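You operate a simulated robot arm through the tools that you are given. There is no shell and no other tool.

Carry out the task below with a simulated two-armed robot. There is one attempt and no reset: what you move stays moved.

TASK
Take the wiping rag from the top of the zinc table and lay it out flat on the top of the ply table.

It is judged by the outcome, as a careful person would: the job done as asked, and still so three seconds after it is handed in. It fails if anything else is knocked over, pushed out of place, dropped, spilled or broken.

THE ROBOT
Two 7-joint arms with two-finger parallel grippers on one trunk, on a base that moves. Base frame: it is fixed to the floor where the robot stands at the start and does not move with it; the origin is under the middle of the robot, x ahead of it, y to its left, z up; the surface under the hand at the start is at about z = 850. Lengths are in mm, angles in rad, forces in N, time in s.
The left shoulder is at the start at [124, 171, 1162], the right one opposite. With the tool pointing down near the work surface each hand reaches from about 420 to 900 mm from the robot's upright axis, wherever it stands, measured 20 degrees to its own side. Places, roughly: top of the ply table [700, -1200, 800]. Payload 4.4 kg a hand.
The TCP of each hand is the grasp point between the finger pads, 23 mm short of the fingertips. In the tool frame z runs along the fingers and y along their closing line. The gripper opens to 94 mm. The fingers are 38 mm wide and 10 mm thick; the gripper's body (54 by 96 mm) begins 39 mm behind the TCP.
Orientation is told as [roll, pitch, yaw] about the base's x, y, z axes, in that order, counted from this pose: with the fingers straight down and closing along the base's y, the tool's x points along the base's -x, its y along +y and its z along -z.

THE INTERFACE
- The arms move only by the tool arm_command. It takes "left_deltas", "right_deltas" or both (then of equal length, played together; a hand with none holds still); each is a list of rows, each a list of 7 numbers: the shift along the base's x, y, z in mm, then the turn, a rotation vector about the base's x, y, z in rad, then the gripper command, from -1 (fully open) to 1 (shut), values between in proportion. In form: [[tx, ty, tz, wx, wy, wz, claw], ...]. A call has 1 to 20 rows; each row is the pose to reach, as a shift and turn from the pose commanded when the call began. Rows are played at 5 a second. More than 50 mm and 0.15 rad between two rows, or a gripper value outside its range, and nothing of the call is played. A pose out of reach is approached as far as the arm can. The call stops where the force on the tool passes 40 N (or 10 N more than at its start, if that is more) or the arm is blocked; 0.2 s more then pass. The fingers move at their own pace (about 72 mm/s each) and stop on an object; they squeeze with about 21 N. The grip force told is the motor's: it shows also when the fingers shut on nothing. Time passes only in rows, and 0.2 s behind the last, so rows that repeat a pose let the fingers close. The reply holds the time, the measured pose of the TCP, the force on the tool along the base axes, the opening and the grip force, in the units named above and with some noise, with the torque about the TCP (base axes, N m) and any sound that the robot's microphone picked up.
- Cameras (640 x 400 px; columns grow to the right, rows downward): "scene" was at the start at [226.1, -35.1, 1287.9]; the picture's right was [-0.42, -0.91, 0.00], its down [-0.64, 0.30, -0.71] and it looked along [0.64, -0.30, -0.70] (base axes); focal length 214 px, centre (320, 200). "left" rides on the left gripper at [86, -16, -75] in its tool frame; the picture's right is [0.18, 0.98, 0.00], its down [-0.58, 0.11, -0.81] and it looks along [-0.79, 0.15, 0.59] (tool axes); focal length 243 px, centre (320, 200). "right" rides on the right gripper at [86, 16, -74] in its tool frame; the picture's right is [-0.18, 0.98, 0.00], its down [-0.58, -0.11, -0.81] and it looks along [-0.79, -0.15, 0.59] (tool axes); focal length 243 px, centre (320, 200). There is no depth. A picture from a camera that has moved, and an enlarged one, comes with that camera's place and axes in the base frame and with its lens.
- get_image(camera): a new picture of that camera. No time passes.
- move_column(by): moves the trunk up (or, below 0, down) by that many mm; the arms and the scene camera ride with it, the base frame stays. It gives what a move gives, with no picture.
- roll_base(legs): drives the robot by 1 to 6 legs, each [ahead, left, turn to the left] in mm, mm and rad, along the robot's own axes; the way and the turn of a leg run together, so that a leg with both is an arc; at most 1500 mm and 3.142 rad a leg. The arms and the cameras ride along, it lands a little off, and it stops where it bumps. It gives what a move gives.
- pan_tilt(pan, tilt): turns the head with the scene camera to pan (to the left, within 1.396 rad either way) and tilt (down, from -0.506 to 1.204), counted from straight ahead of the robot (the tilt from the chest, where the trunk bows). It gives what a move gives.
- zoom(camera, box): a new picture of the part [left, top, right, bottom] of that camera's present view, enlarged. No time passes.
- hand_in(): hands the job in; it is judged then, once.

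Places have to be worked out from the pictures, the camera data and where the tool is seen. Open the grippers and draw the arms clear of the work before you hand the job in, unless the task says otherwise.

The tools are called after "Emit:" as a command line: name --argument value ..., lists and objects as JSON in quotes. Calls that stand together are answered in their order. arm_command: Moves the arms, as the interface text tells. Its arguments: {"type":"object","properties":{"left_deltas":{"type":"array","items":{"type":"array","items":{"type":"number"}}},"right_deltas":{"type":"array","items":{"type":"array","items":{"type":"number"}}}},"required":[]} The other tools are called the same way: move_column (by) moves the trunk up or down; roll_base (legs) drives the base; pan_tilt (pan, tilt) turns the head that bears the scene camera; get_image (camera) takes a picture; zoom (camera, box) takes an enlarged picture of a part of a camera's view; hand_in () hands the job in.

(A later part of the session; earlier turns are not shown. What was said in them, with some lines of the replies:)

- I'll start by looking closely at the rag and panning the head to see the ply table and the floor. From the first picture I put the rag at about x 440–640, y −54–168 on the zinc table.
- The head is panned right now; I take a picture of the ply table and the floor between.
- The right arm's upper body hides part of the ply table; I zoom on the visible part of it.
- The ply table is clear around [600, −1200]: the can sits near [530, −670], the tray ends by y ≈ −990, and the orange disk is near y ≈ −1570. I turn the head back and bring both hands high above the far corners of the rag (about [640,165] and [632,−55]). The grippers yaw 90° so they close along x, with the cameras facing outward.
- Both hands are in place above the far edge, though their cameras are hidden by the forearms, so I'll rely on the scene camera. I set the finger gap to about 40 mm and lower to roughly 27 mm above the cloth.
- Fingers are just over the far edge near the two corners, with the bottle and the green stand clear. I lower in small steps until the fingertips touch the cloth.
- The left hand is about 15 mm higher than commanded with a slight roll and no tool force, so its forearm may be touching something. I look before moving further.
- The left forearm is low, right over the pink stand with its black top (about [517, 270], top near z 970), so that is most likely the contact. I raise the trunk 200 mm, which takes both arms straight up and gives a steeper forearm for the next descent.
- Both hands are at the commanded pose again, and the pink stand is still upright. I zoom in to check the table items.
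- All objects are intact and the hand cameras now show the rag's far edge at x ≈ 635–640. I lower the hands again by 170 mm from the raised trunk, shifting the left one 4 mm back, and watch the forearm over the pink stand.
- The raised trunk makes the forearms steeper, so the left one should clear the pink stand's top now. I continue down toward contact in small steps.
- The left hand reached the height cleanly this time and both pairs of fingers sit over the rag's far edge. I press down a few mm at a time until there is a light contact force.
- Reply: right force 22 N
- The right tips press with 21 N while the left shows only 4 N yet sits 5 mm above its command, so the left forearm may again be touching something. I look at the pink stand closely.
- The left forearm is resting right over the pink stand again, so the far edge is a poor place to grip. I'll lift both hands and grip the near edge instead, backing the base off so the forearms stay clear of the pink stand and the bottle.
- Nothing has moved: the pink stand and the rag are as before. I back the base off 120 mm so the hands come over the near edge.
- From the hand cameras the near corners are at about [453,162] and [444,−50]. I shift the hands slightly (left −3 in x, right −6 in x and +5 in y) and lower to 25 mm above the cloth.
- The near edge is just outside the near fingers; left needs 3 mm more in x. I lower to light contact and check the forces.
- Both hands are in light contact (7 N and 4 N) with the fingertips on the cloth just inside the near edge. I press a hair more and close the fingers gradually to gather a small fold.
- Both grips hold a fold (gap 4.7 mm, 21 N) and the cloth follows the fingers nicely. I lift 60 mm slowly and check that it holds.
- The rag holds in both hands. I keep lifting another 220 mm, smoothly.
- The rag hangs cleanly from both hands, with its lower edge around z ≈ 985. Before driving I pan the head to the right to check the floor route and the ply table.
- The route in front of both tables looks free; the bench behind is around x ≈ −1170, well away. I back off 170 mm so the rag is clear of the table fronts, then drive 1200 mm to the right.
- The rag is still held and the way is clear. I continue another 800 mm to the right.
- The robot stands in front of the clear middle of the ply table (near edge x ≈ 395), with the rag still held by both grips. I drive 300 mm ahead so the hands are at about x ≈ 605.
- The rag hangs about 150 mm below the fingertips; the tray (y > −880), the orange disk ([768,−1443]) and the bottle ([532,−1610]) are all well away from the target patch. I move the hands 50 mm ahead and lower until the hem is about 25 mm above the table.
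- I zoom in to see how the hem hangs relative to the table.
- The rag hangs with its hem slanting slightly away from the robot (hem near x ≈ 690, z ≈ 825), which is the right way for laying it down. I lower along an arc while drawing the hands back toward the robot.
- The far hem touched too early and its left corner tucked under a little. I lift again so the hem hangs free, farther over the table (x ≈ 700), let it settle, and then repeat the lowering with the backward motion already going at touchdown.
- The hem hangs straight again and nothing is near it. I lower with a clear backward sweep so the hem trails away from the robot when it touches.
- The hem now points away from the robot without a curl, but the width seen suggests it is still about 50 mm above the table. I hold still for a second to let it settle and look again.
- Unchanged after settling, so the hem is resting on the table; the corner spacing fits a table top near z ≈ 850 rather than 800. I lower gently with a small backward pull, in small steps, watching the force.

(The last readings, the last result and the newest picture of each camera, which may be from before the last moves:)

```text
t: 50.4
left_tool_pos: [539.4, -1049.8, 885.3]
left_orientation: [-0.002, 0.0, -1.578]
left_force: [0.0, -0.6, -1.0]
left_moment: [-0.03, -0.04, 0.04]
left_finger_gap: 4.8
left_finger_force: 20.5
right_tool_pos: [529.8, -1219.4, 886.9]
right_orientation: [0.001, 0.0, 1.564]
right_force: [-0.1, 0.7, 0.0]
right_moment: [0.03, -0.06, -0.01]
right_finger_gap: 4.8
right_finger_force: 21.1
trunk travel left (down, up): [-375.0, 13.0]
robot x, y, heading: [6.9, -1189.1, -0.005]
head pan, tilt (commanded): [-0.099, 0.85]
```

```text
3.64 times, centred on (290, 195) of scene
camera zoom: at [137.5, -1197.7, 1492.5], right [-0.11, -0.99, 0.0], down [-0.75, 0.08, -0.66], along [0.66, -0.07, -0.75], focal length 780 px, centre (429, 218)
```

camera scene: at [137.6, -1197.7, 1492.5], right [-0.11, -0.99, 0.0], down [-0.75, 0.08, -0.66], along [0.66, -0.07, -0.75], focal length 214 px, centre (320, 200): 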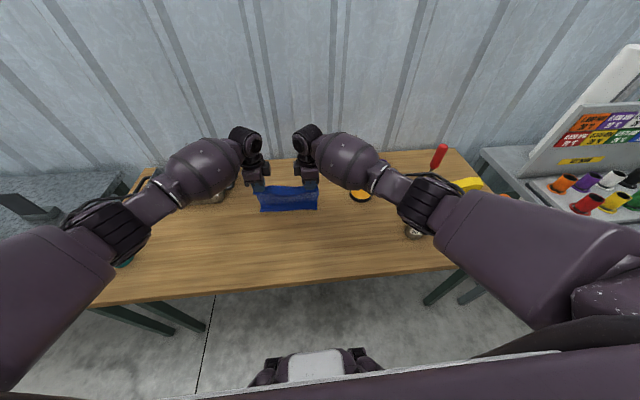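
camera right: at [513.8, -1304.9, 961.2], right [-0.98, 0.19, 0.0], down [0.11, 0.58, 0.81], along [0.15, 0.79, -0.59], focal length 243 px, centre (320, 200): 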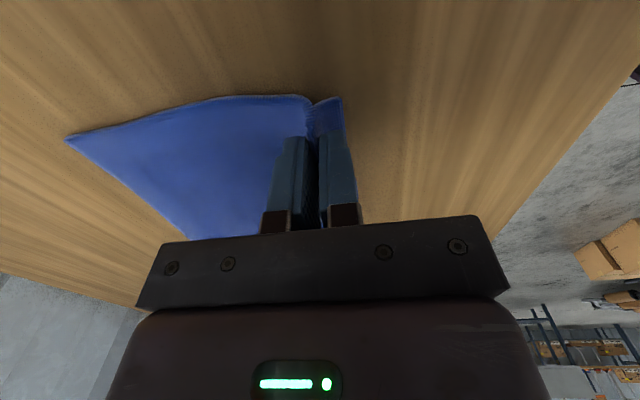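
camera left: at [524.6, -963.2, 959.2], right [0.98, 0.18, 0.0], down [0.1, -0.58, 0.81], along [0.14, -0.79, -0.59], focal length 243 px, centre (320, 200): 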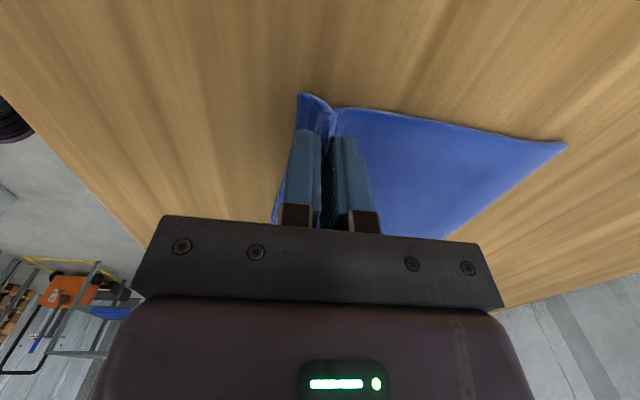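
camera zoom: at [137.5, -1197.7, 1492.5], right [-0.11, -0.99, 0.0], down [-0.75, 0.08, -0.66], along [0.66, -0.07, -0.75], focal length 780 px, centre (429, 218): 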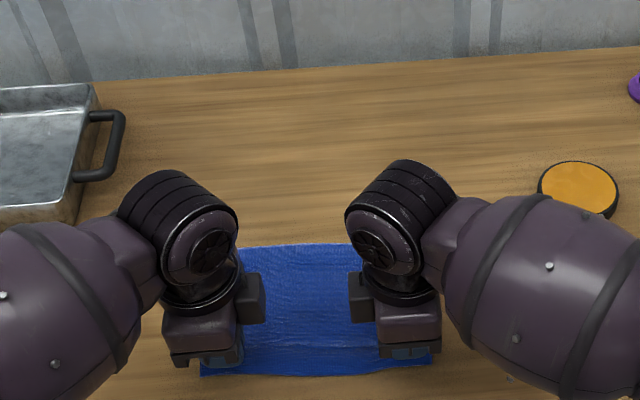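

The rag lies flat from the far edge to the fingers, and the near flap points toward the robot as wanted. I lower the last ~10 mm to touch, with forces watched.

Emit:
arm_command --left_deltas '[[-1, 0, -3, 0, 0, 0, 1], [-2, 0, -6, 0, 0, 0, 1], [-2, 0, -8, 0, 0, 0, 1], [-2, 0, -10, 0, 0, 0, 1]]' --right_deltas '[[-1, 0, -3, 0, 0, 0, 1], [-2, 0, -6, 0, 0, 0, 1], [-2, 0, -8, 0, 0, 0, 1], [-2, 0, -10, 0, 0, 0, 1]]'

Emit:
get_image --camera "left"

Emit:
get_image --camera "right"

```text
t: 51.4
left_tool_pos: [538.4, -1050.9, 876.9]
left_orientation: [0.005, -0.001, -1.575]
left_force: [1.6, 6.4, 24.5]
left_moment: [0.07, -0.01, 0.02]
left_finger_gap: 4.8
left_finger_force: 21.4
right_tool_pos: [526.7, -1218.9, 877.9]
right_orientation: [-0.002, 0.0, 1.567]
right_force: [-0.8, 0.1, 4.6]
right_moment: [0.02, -0.04, 0.05]
right_finger_gap: 4.8
right_finger_force: 21.2
trunk travel left (down, up): [-375.0, 13.0]
robot x, y, heading: [2.6, -1189.9, -0.005]
head pan, tilt (commanded): [-0.099, 0.85]
```

```text
taken
camera left: at [521.7, -963.6, 950.9], right [0.98, 0.18, 0.01], down [0.1, -0.58, 0.81], along [0.15, -0.79, -0.59], focal length 243 px, centre (320, 200)
```

left: 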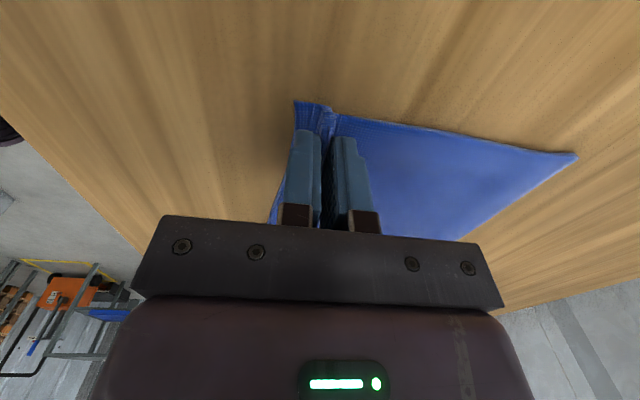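

```text
taken
camera right: at [510.8, -1305.2, 951.8], right [-0.98, 0.19, 0.0], down [0.11, 0.58, 0.81], along [0.15, 0.79, -0.59], focal length 243 px, centre (320, 200)
```

right: 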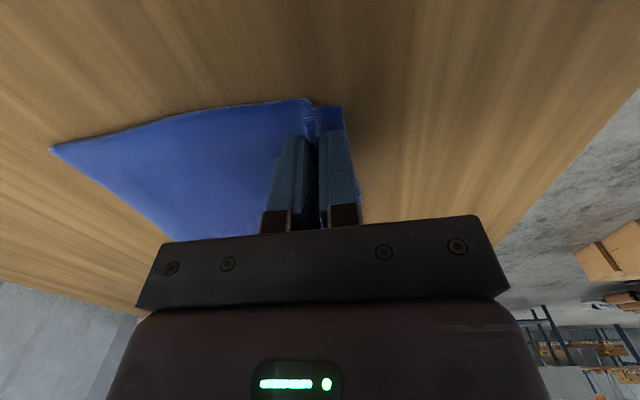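

Contact confirmed: the ply top is at z ≈ 850. Now I reverse the pinch. I ease the left pressure and open the fingers while moving the hands back 18 mm, so the far fingers stay put and the near fingers drag the fold out flat.

Emit:
arm_command --left_deltas '[[0, 0, 3, 0, 0, 0, 1], [0, 0, 3, 0, 0, 0, 0.9], [-5, 0, 3, 0, 0, 0, 0.7], [-9, 0, 3, 0, 0, 0, 0.5], [-14, 0, 3, 0, 0, 0, 0.3], [-18, 0, 3, 0, 0, 0, 0.13], [-18, 0, 3, 0, 0, 0, 0.13]]' --right_deltas '[[0, 0, -1, 0, 0, 0, 1], [0, 0, -1, 0, 0, 0, 0.9], [-5, 0, -1, 0, 0, 0, 0.7], [-9, 0, -1, 0, 0, 0, 0.5], [-14, 0, -1, 0, 0, 0, 0.3], [-18, 0, -1, 0, 0, 0, 0.13], [-18, 0, -1, 0, 0, 0, 0.13]]'

Emit:
get_image --camera "left"

Emit:
get_image --camera "right"

Emit:
zoom --camera "scene" --box '[210, 150, 370, 260]'

```text
t: 53.0
left_tool_pos: [517.9, -1050.0, 875.8]
left_orientation: [0.001, 0.0, -1.578]
left_force: [0.0, 0.3, 2.6]
left_moment: [0.01, 0.02, 0.02]
left_finger_gap: 39.9
left_finger_force: 0.1
right_tool_pos: [510.3, -1219.2, 874.5]
right_orientation: [-0.004, -0.003, 1.564]
right_force: [6.9, 2.6, 24.2]
right_moment: [0.04, -0.14, 0.0]
right_finger_gap: 36.7
right_finger_force: 0.0
trunk travel left (down, up): [-375.0, 13.0]
robot x, y, heading: [1.3, -1188.8, -0.008]
head pan, tilt (commanded): [-0.099, 0.85]
```

```text
taken
camera left: at [503.3, -963.4, 952.2], right [0.98, 0.18, 0.0], down [0.1, -0.58, 0.81], along [0.14, -0.79, -0.59], focal length 243 px, centre (320, 200)
```

left: 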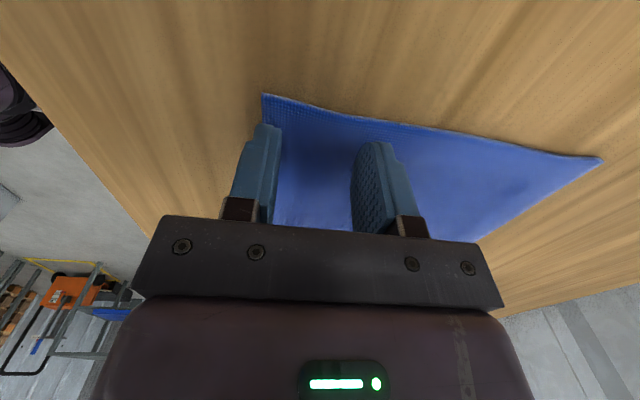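

```text
taken
camera right: at [494.0, -1305.2, 950.7], right [-0.98, 0.19, 0.0], down [0.11, 0.58, 0.81], along [0.16, 0.79, -0.59], focal length 243 px, centre (320, 200)
```

right: 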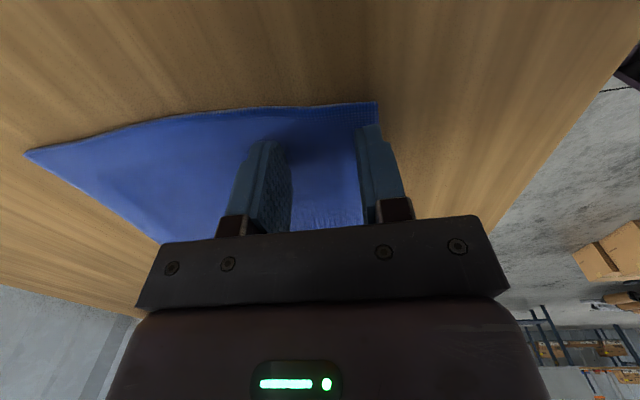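

```text
3.64 times, centred on (290, 205) of scene
camera zoom: at [136.6, -1197.4, 1492.7], right [-0.11, -0.99, 0.0], down [-0.75, 0.08, -0.66], along [0.66, -0.07, -0.75], focal length 780 px, centre (429, 182)
```

zoom: 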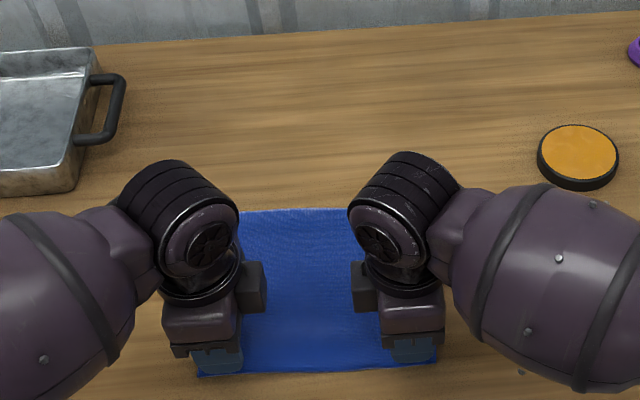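

The folds opened out and the rag looks flat under both hands. I lift the hands straight up, gently at first, to keep from dragging the cloth.

Emit:
arm_command --left_deltas '[[0, 0, 3, 0, 0, 0, 0.13], [0, 0, 8, 0, 0, 0, 0.13], [0, 0, 20, 0, 0, 0, 0.13], [0, 0, 45, 0, 0, 0, 0.13], [0, 0, 85, 0, 0, 0, 0.13], [0, 0, 125, 0, 0, 0, 0.13], [0, 0, 165, 0, 0, 0, 0.13], [0, 0, 200, 0, 0, 0, 0.13]]' --right_deltas '[[0, 0, 5, 0, 0, 0, 0.13], [0, 0, 10, 0, 0, 0, 0.13], [0, 0, 22, 0, 0, 0, 0.13], [0, 0, 47, 0, 0, 0, 0.13], [0, 0, 87, 0, 0, 0, 0.13], [0, 0, 127, 0, 0, 0, 0.13], [0, 0, 167, 0, 0, 0, 0.13], [0, 0, 200, 0, 0, 0, 0.13]]'

Emit:
get_image --camera "scene"

Emit:
get_image --camera "left"

Emit:
get_image --camera "right"

Emit:
zoom --camera "scene" --box '[200, 150, 380, 270]'

```text
t: 54.8
left_tool_pos: [517.8, -1049.1, 1080.1]
left_orientation: [0.001, -0.002, -1.577]
left_force: [0.7, -0.5, 0.3]
left_moment: [-0.03, -0.03, 0.01]
left_finger_gap: 40.7
left_finger_force: 0.1
right_tool_pos: [511.6, -1215.7, 1075.9]
right_orientation: [-0.001, 0.0, 1.562]
right_force: [-0.3, -0.1, -0.9]
right_moment: [0.01, 0.01, 0.0]
right_finger_gap: 40.8
right_finger_force: 0.1
trunk travel left (down, up): [-375.0, 13.0]
robot x, y, heading: [4.1, -1187.0, -0.006]
head pan, tilt (commanded): [-0.099, 0.85]
```

```text
taken
camera scene: at [137.2, -1197.8, 1492.6], right [-0.11, -0.99, 0.0], down [-0.75, 0.08, -0.66], along [0.66, -0.07, -0.75], focal length 214 px, centre (320, 200)
```

scene: 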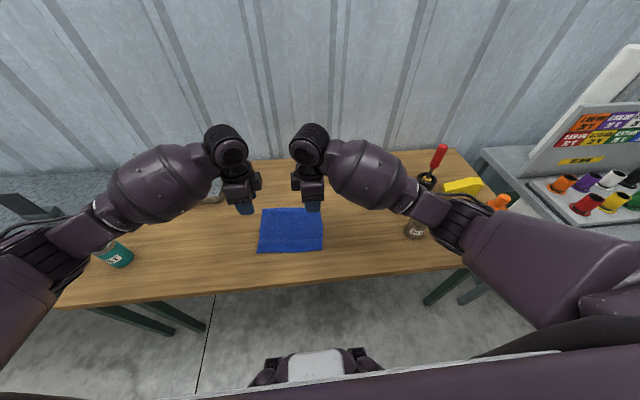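

```text
taken
camera left: at [503.2, -963.4, 1154.0], right [0.98, 0.18, 0.0], down [0.1, -0.58, 0.81], along [0.14, -0.79, -0.59], focal length 243 px, centre (320, 200)
```

left: 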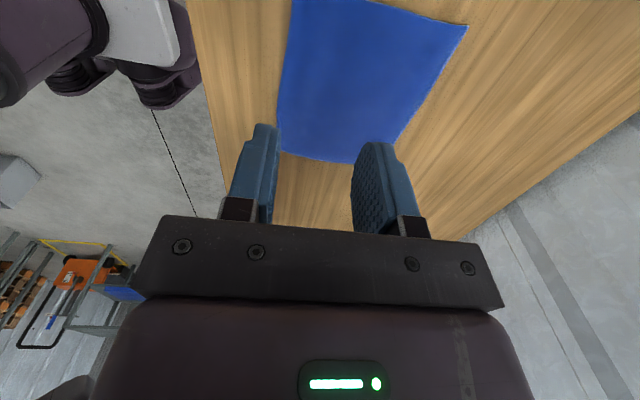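

```text
taken
camera right: at [495.0, -1302.3, 1150.7], right [-0.98, 0.19, 0.0], down [0.11, 0.58, 0.81], along [0.15, 0.79, -0.59], focal length 243 px, centre (320, 200)
```

right: 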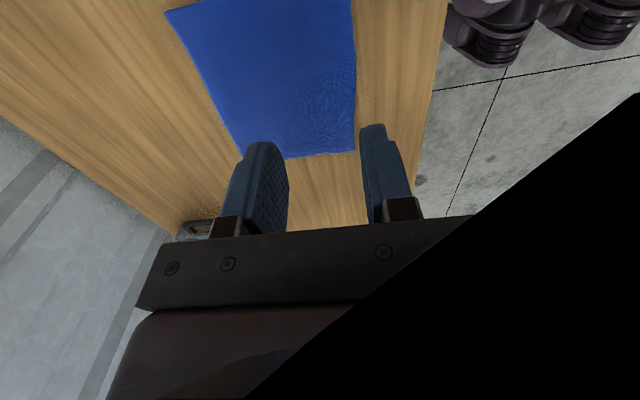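

```text
3.33 times, centred on (290, 210) of scene
camera zoom: at [137.2, -1197.8, 1492.6], right [-0.11, -0.99, 0.0], down [-0.75, 0.08, -0.66], along [0.66, -0.07, -0.75], focal length 715 px, centre (420, 167)
```

zoom: 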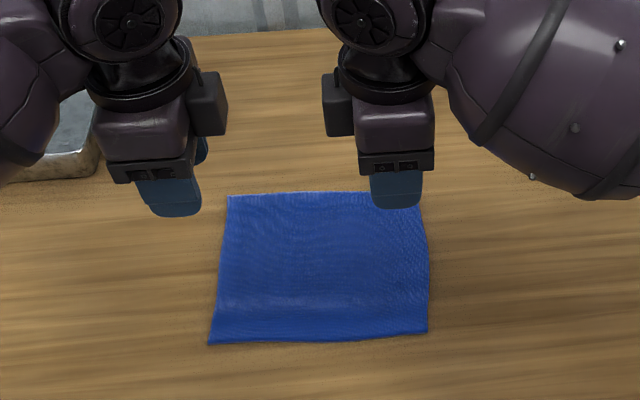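

The rag lies flat and square on the ply table with no folds. I open the grippers fully, raise the arms a bit more and back the robot away.

Emit:
arm_command --left_deltas '[[0, 0, 20, 0, 0, 0, -0.5], [0, 0, 40, 0, 0, 0, -1], [0, 0, 60, 0, 0, 0, -1]]' --right_deltas '[[0, 0, 20, 0, 0, 0, -0.5], [0, 0, 40, 0, 0, 0, -1], [0, 0, 60, 0, 0, 0, -1]]'

Emit:
roll_base --legs '[[-300, 0, 0]]'

Emit:
get_image --camera "scene"

Emit:
zoom --camera "scene" --box '[230, 110, 370, 210]'

```text
t: 55.6
left_tool_pos: [519.3, -1049.9, 1137.9]
left_orientation: [0.0, -0.001, -1.578]
left_force: [-0.4, 0.0, 0.8]
left_moment: [-0.04, 0.0, 0.0]
left_finger_gap: 93.7
left_finger_force: 0.1
right_tool_pos: [512.2, -1218.9, 1137.4]
right_orientation: [0.0, -0.001, 1.562]
right_force: [0.7, -0.5, 0.0]
right_moment: [0.0, 0.0, -0.01]
right_finger_gap: 93.7
right_finger_force: 0.1
trunk travel left (down, up): [-375.0, 13.0]
robot x, y, heading: [1.9, -1191.4, -0.007]
head pan, tilt (commanded): [-0.099, 0.85]
```

```text
t: 57.6
left_tool_pos: [218.7, -1052.9, 1138.6]
left_orientation: [0.002, 0.0, -1.591]
left_force: [-0.8, 0.6, 0.5]
left_moment: [0.0, -0.01, -0.02]
left_finger_gap: 93.7
left_finger_force: 0.0
right_tool_pos: [207.6, -1222.1, 1137.0]
right_orientation: [0.0, 0.001, 1.551]
right_force: [0.5, 0.3, -0.2]
right_moment: [-0.01, -0.01, 0.02]
right_finger_gap: 94.1
right_finger_force: 0.0
trunk travel left (down, up): [-375.0, 13.0]
robot x, y, heading: [-298.9, -1180.2, -0.023]
head pan, tilt (commanded): [-0.099, 0.85]
```

```text
taken
camera scene: at [-167.0, -1195.4, 1492.6], right [-0.12, -0.99, 0.0], down [-0.75, 0.09, -0.66], along [0.66, -0.08, -0.75], focal length 214 px, centre (320, 200)
```

scene: 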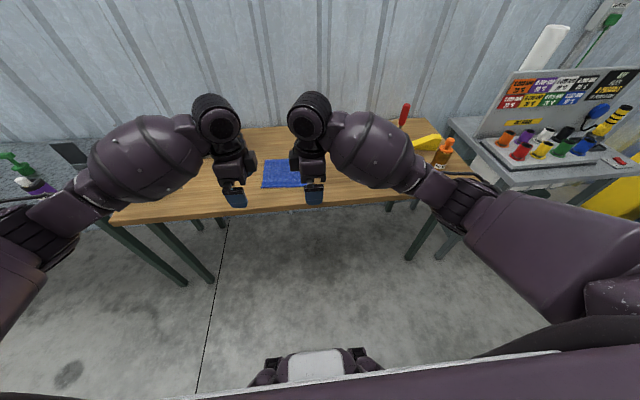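

```text
4.00 times, centred on (300, 160) of scene
camera zoom: at [-167.0, -1195.4, 1492.6], right [-0.12, -0.99, 0.0], down [-0.75, 0.09, -0.66], along [0.66, -0.08, -0.75], focal length 858 px, centre (400, 360)
```

zoom: 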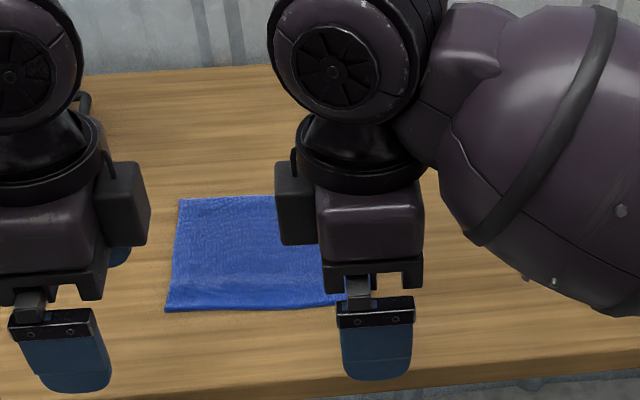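

The arms are clear and the rag lies flat. I take a last look to the left and right to confirm nothing else was disturbed.

Emit:
pan_tilt --pan 0.7 --tilt 0.55

Emit:
get_image --camera "scene"

Emit:
pan_tilt --pan -0.5 --tilt 0.6

Emit:
get_image --camera "scene"

Emit:
get_image --camera "left"

Emit:
get_image --camera "right"

```text
t: 58.8
left_tool_pos: [218.3, -1053.9, 1136.9]
left_orientation: [0.001, 0.001, -1.591]
left_force: [0.2, -1.0, -0.4]
left_moment: [0.01, -0.02, 0.01]
left_finger_gap: 93.9
left_finger_force: 0.0
right_tool_pos: [207.9, -1221.8, 1137.3]
right_orientation: [-0.004, 0.0, 1.55]
right_force: [0.8, 0.1, 0.6]
right_moment: [0.01, 0.02, 0.02]
right_finger_gap: 94.1
right_finger_force: 0.0
trunk travel left (down, up): [-375.0, 13.0]
robot x, y, heading: [-302.0, -1179.8, -0.023]
head pan, tilt (commanded): [0.7, 0.55]
```

```text
taken
camera scene: at [-173.7, -1129.7, 1517.9], right [0.63, -0.78, 0.0], down [-0.41, -0.33, -0.85], along [0.66, 0.54, -0.52], focal length 214 px, centre (320, 200)
```

scene: 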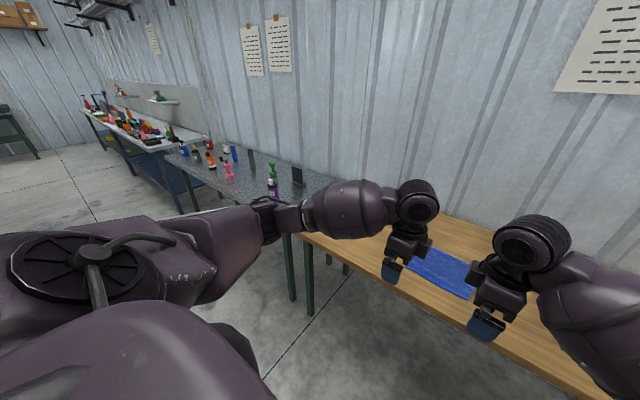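

```text
t: 60.2
left_tool_pos: [218.9, -1053.2, 1136.9]
left_orientation: [0.0, 0.0, -1.592]
left_force: [0.2, -0.8, 0.1]
left_moment: [0.02, -0.01, 0.01]
left_finger_gap: 94.0
left_finger_force: 0.0
right_tool_pos: [207.3, -1221.9, 1137.5]
right_orientation: [0.0, -0.001, 1.55]
right_force: [-0.8, 0.1, 0.3]
right_moment: [0.0, 0.03, 0.02]
right_finger_gap: 93.8
right_finger_force: 0.1
trunk travel left (down, up): [-375.0, 13.0]
robot x, y, heading: [-298.9, -1186.8, -0.021]
head pan, tilt (commanded): [-0.499, 0.6]
```

```text
taken
camera scene: at [-167.0, -1229.9, 1513.4], right [-0.5, -0.87, 0.0], down [-0.49, 0.28, -0.83], along [0.72, -0.41, -0.56], focal length 214 px, centre (320, 200)
```

scene: 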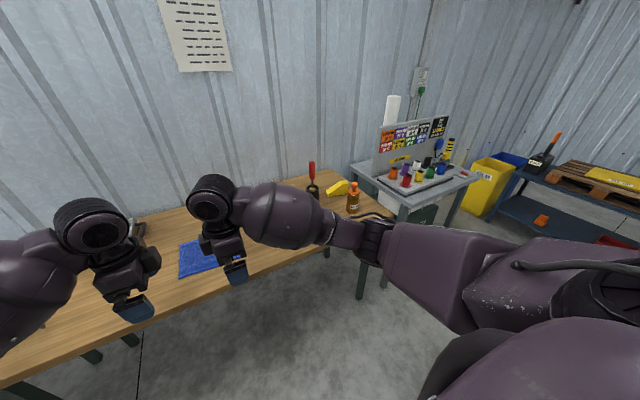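

```text
taken
camera left: at [205.0, -967.1, 1211.7], right [0.99, 0.16, 0.0], down [0.1, -0.58, 0.81], along [0.13, -0.8, -0.59], focal length 243 px, centre (320, 200)
```

left: 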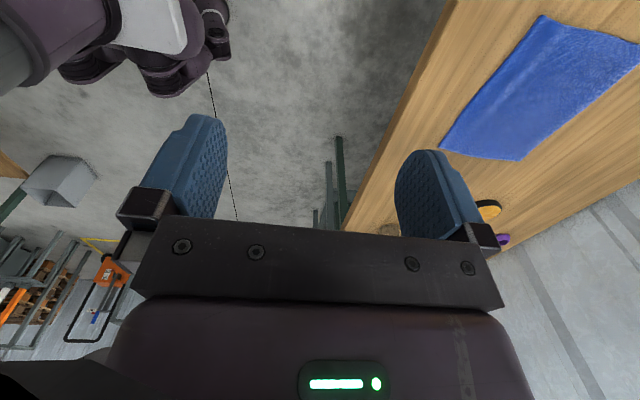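

```text
taken
camera right: at [190.8, -1307.4, 1211.6], right [-0.98, 0.2, 0.0], down [0.12, 0.58, 0.81], along [0.16, 0.79, -0.59], focal length 243 px, centre (320, 200)
```

right: 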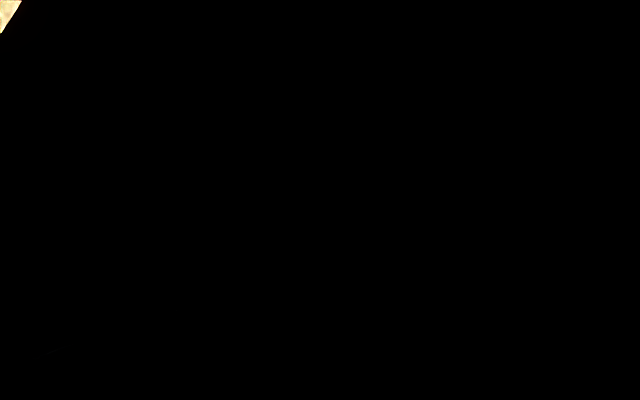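

The rag lies flat on the ply table and everything seen on both tables is still upright and in place. The grippers are open and the arms are clear, so I hand the job in.

Emit:
hand_in

```text
The job is handed in.
```

The wiping rag is off the zinc table and lies flat on the ply table, with no folds or tucked corners in the last pictures. It sits in the clear middle of the top, roughly x 490–680, y −1245 to −1025.

- **Other objects:** In the last pictures everything visible on both tables was upright and in place. The small bottle near [532, −1610] was hidden by the right arm at the end. It was standing when I last saw it, just after releasing the rag.
- **Contact on the zinc table:** On the first try at the rag's far edge, the left forearm probably touched the pink stand twice. I lifted away each time and gripped the near edge instead; pictures afterwards showed the stand upright and where it had been.
- **Table height:** The ply top turned out to be at about z = 850, not the 800 given. Because of that the hem touched early on the first lowering and a corner tucked under, so I lifted the rag and laid it again.

The grippers are open, and the robot has backed about 300 mm away from the ply table with the arms clear. The job is handed in.
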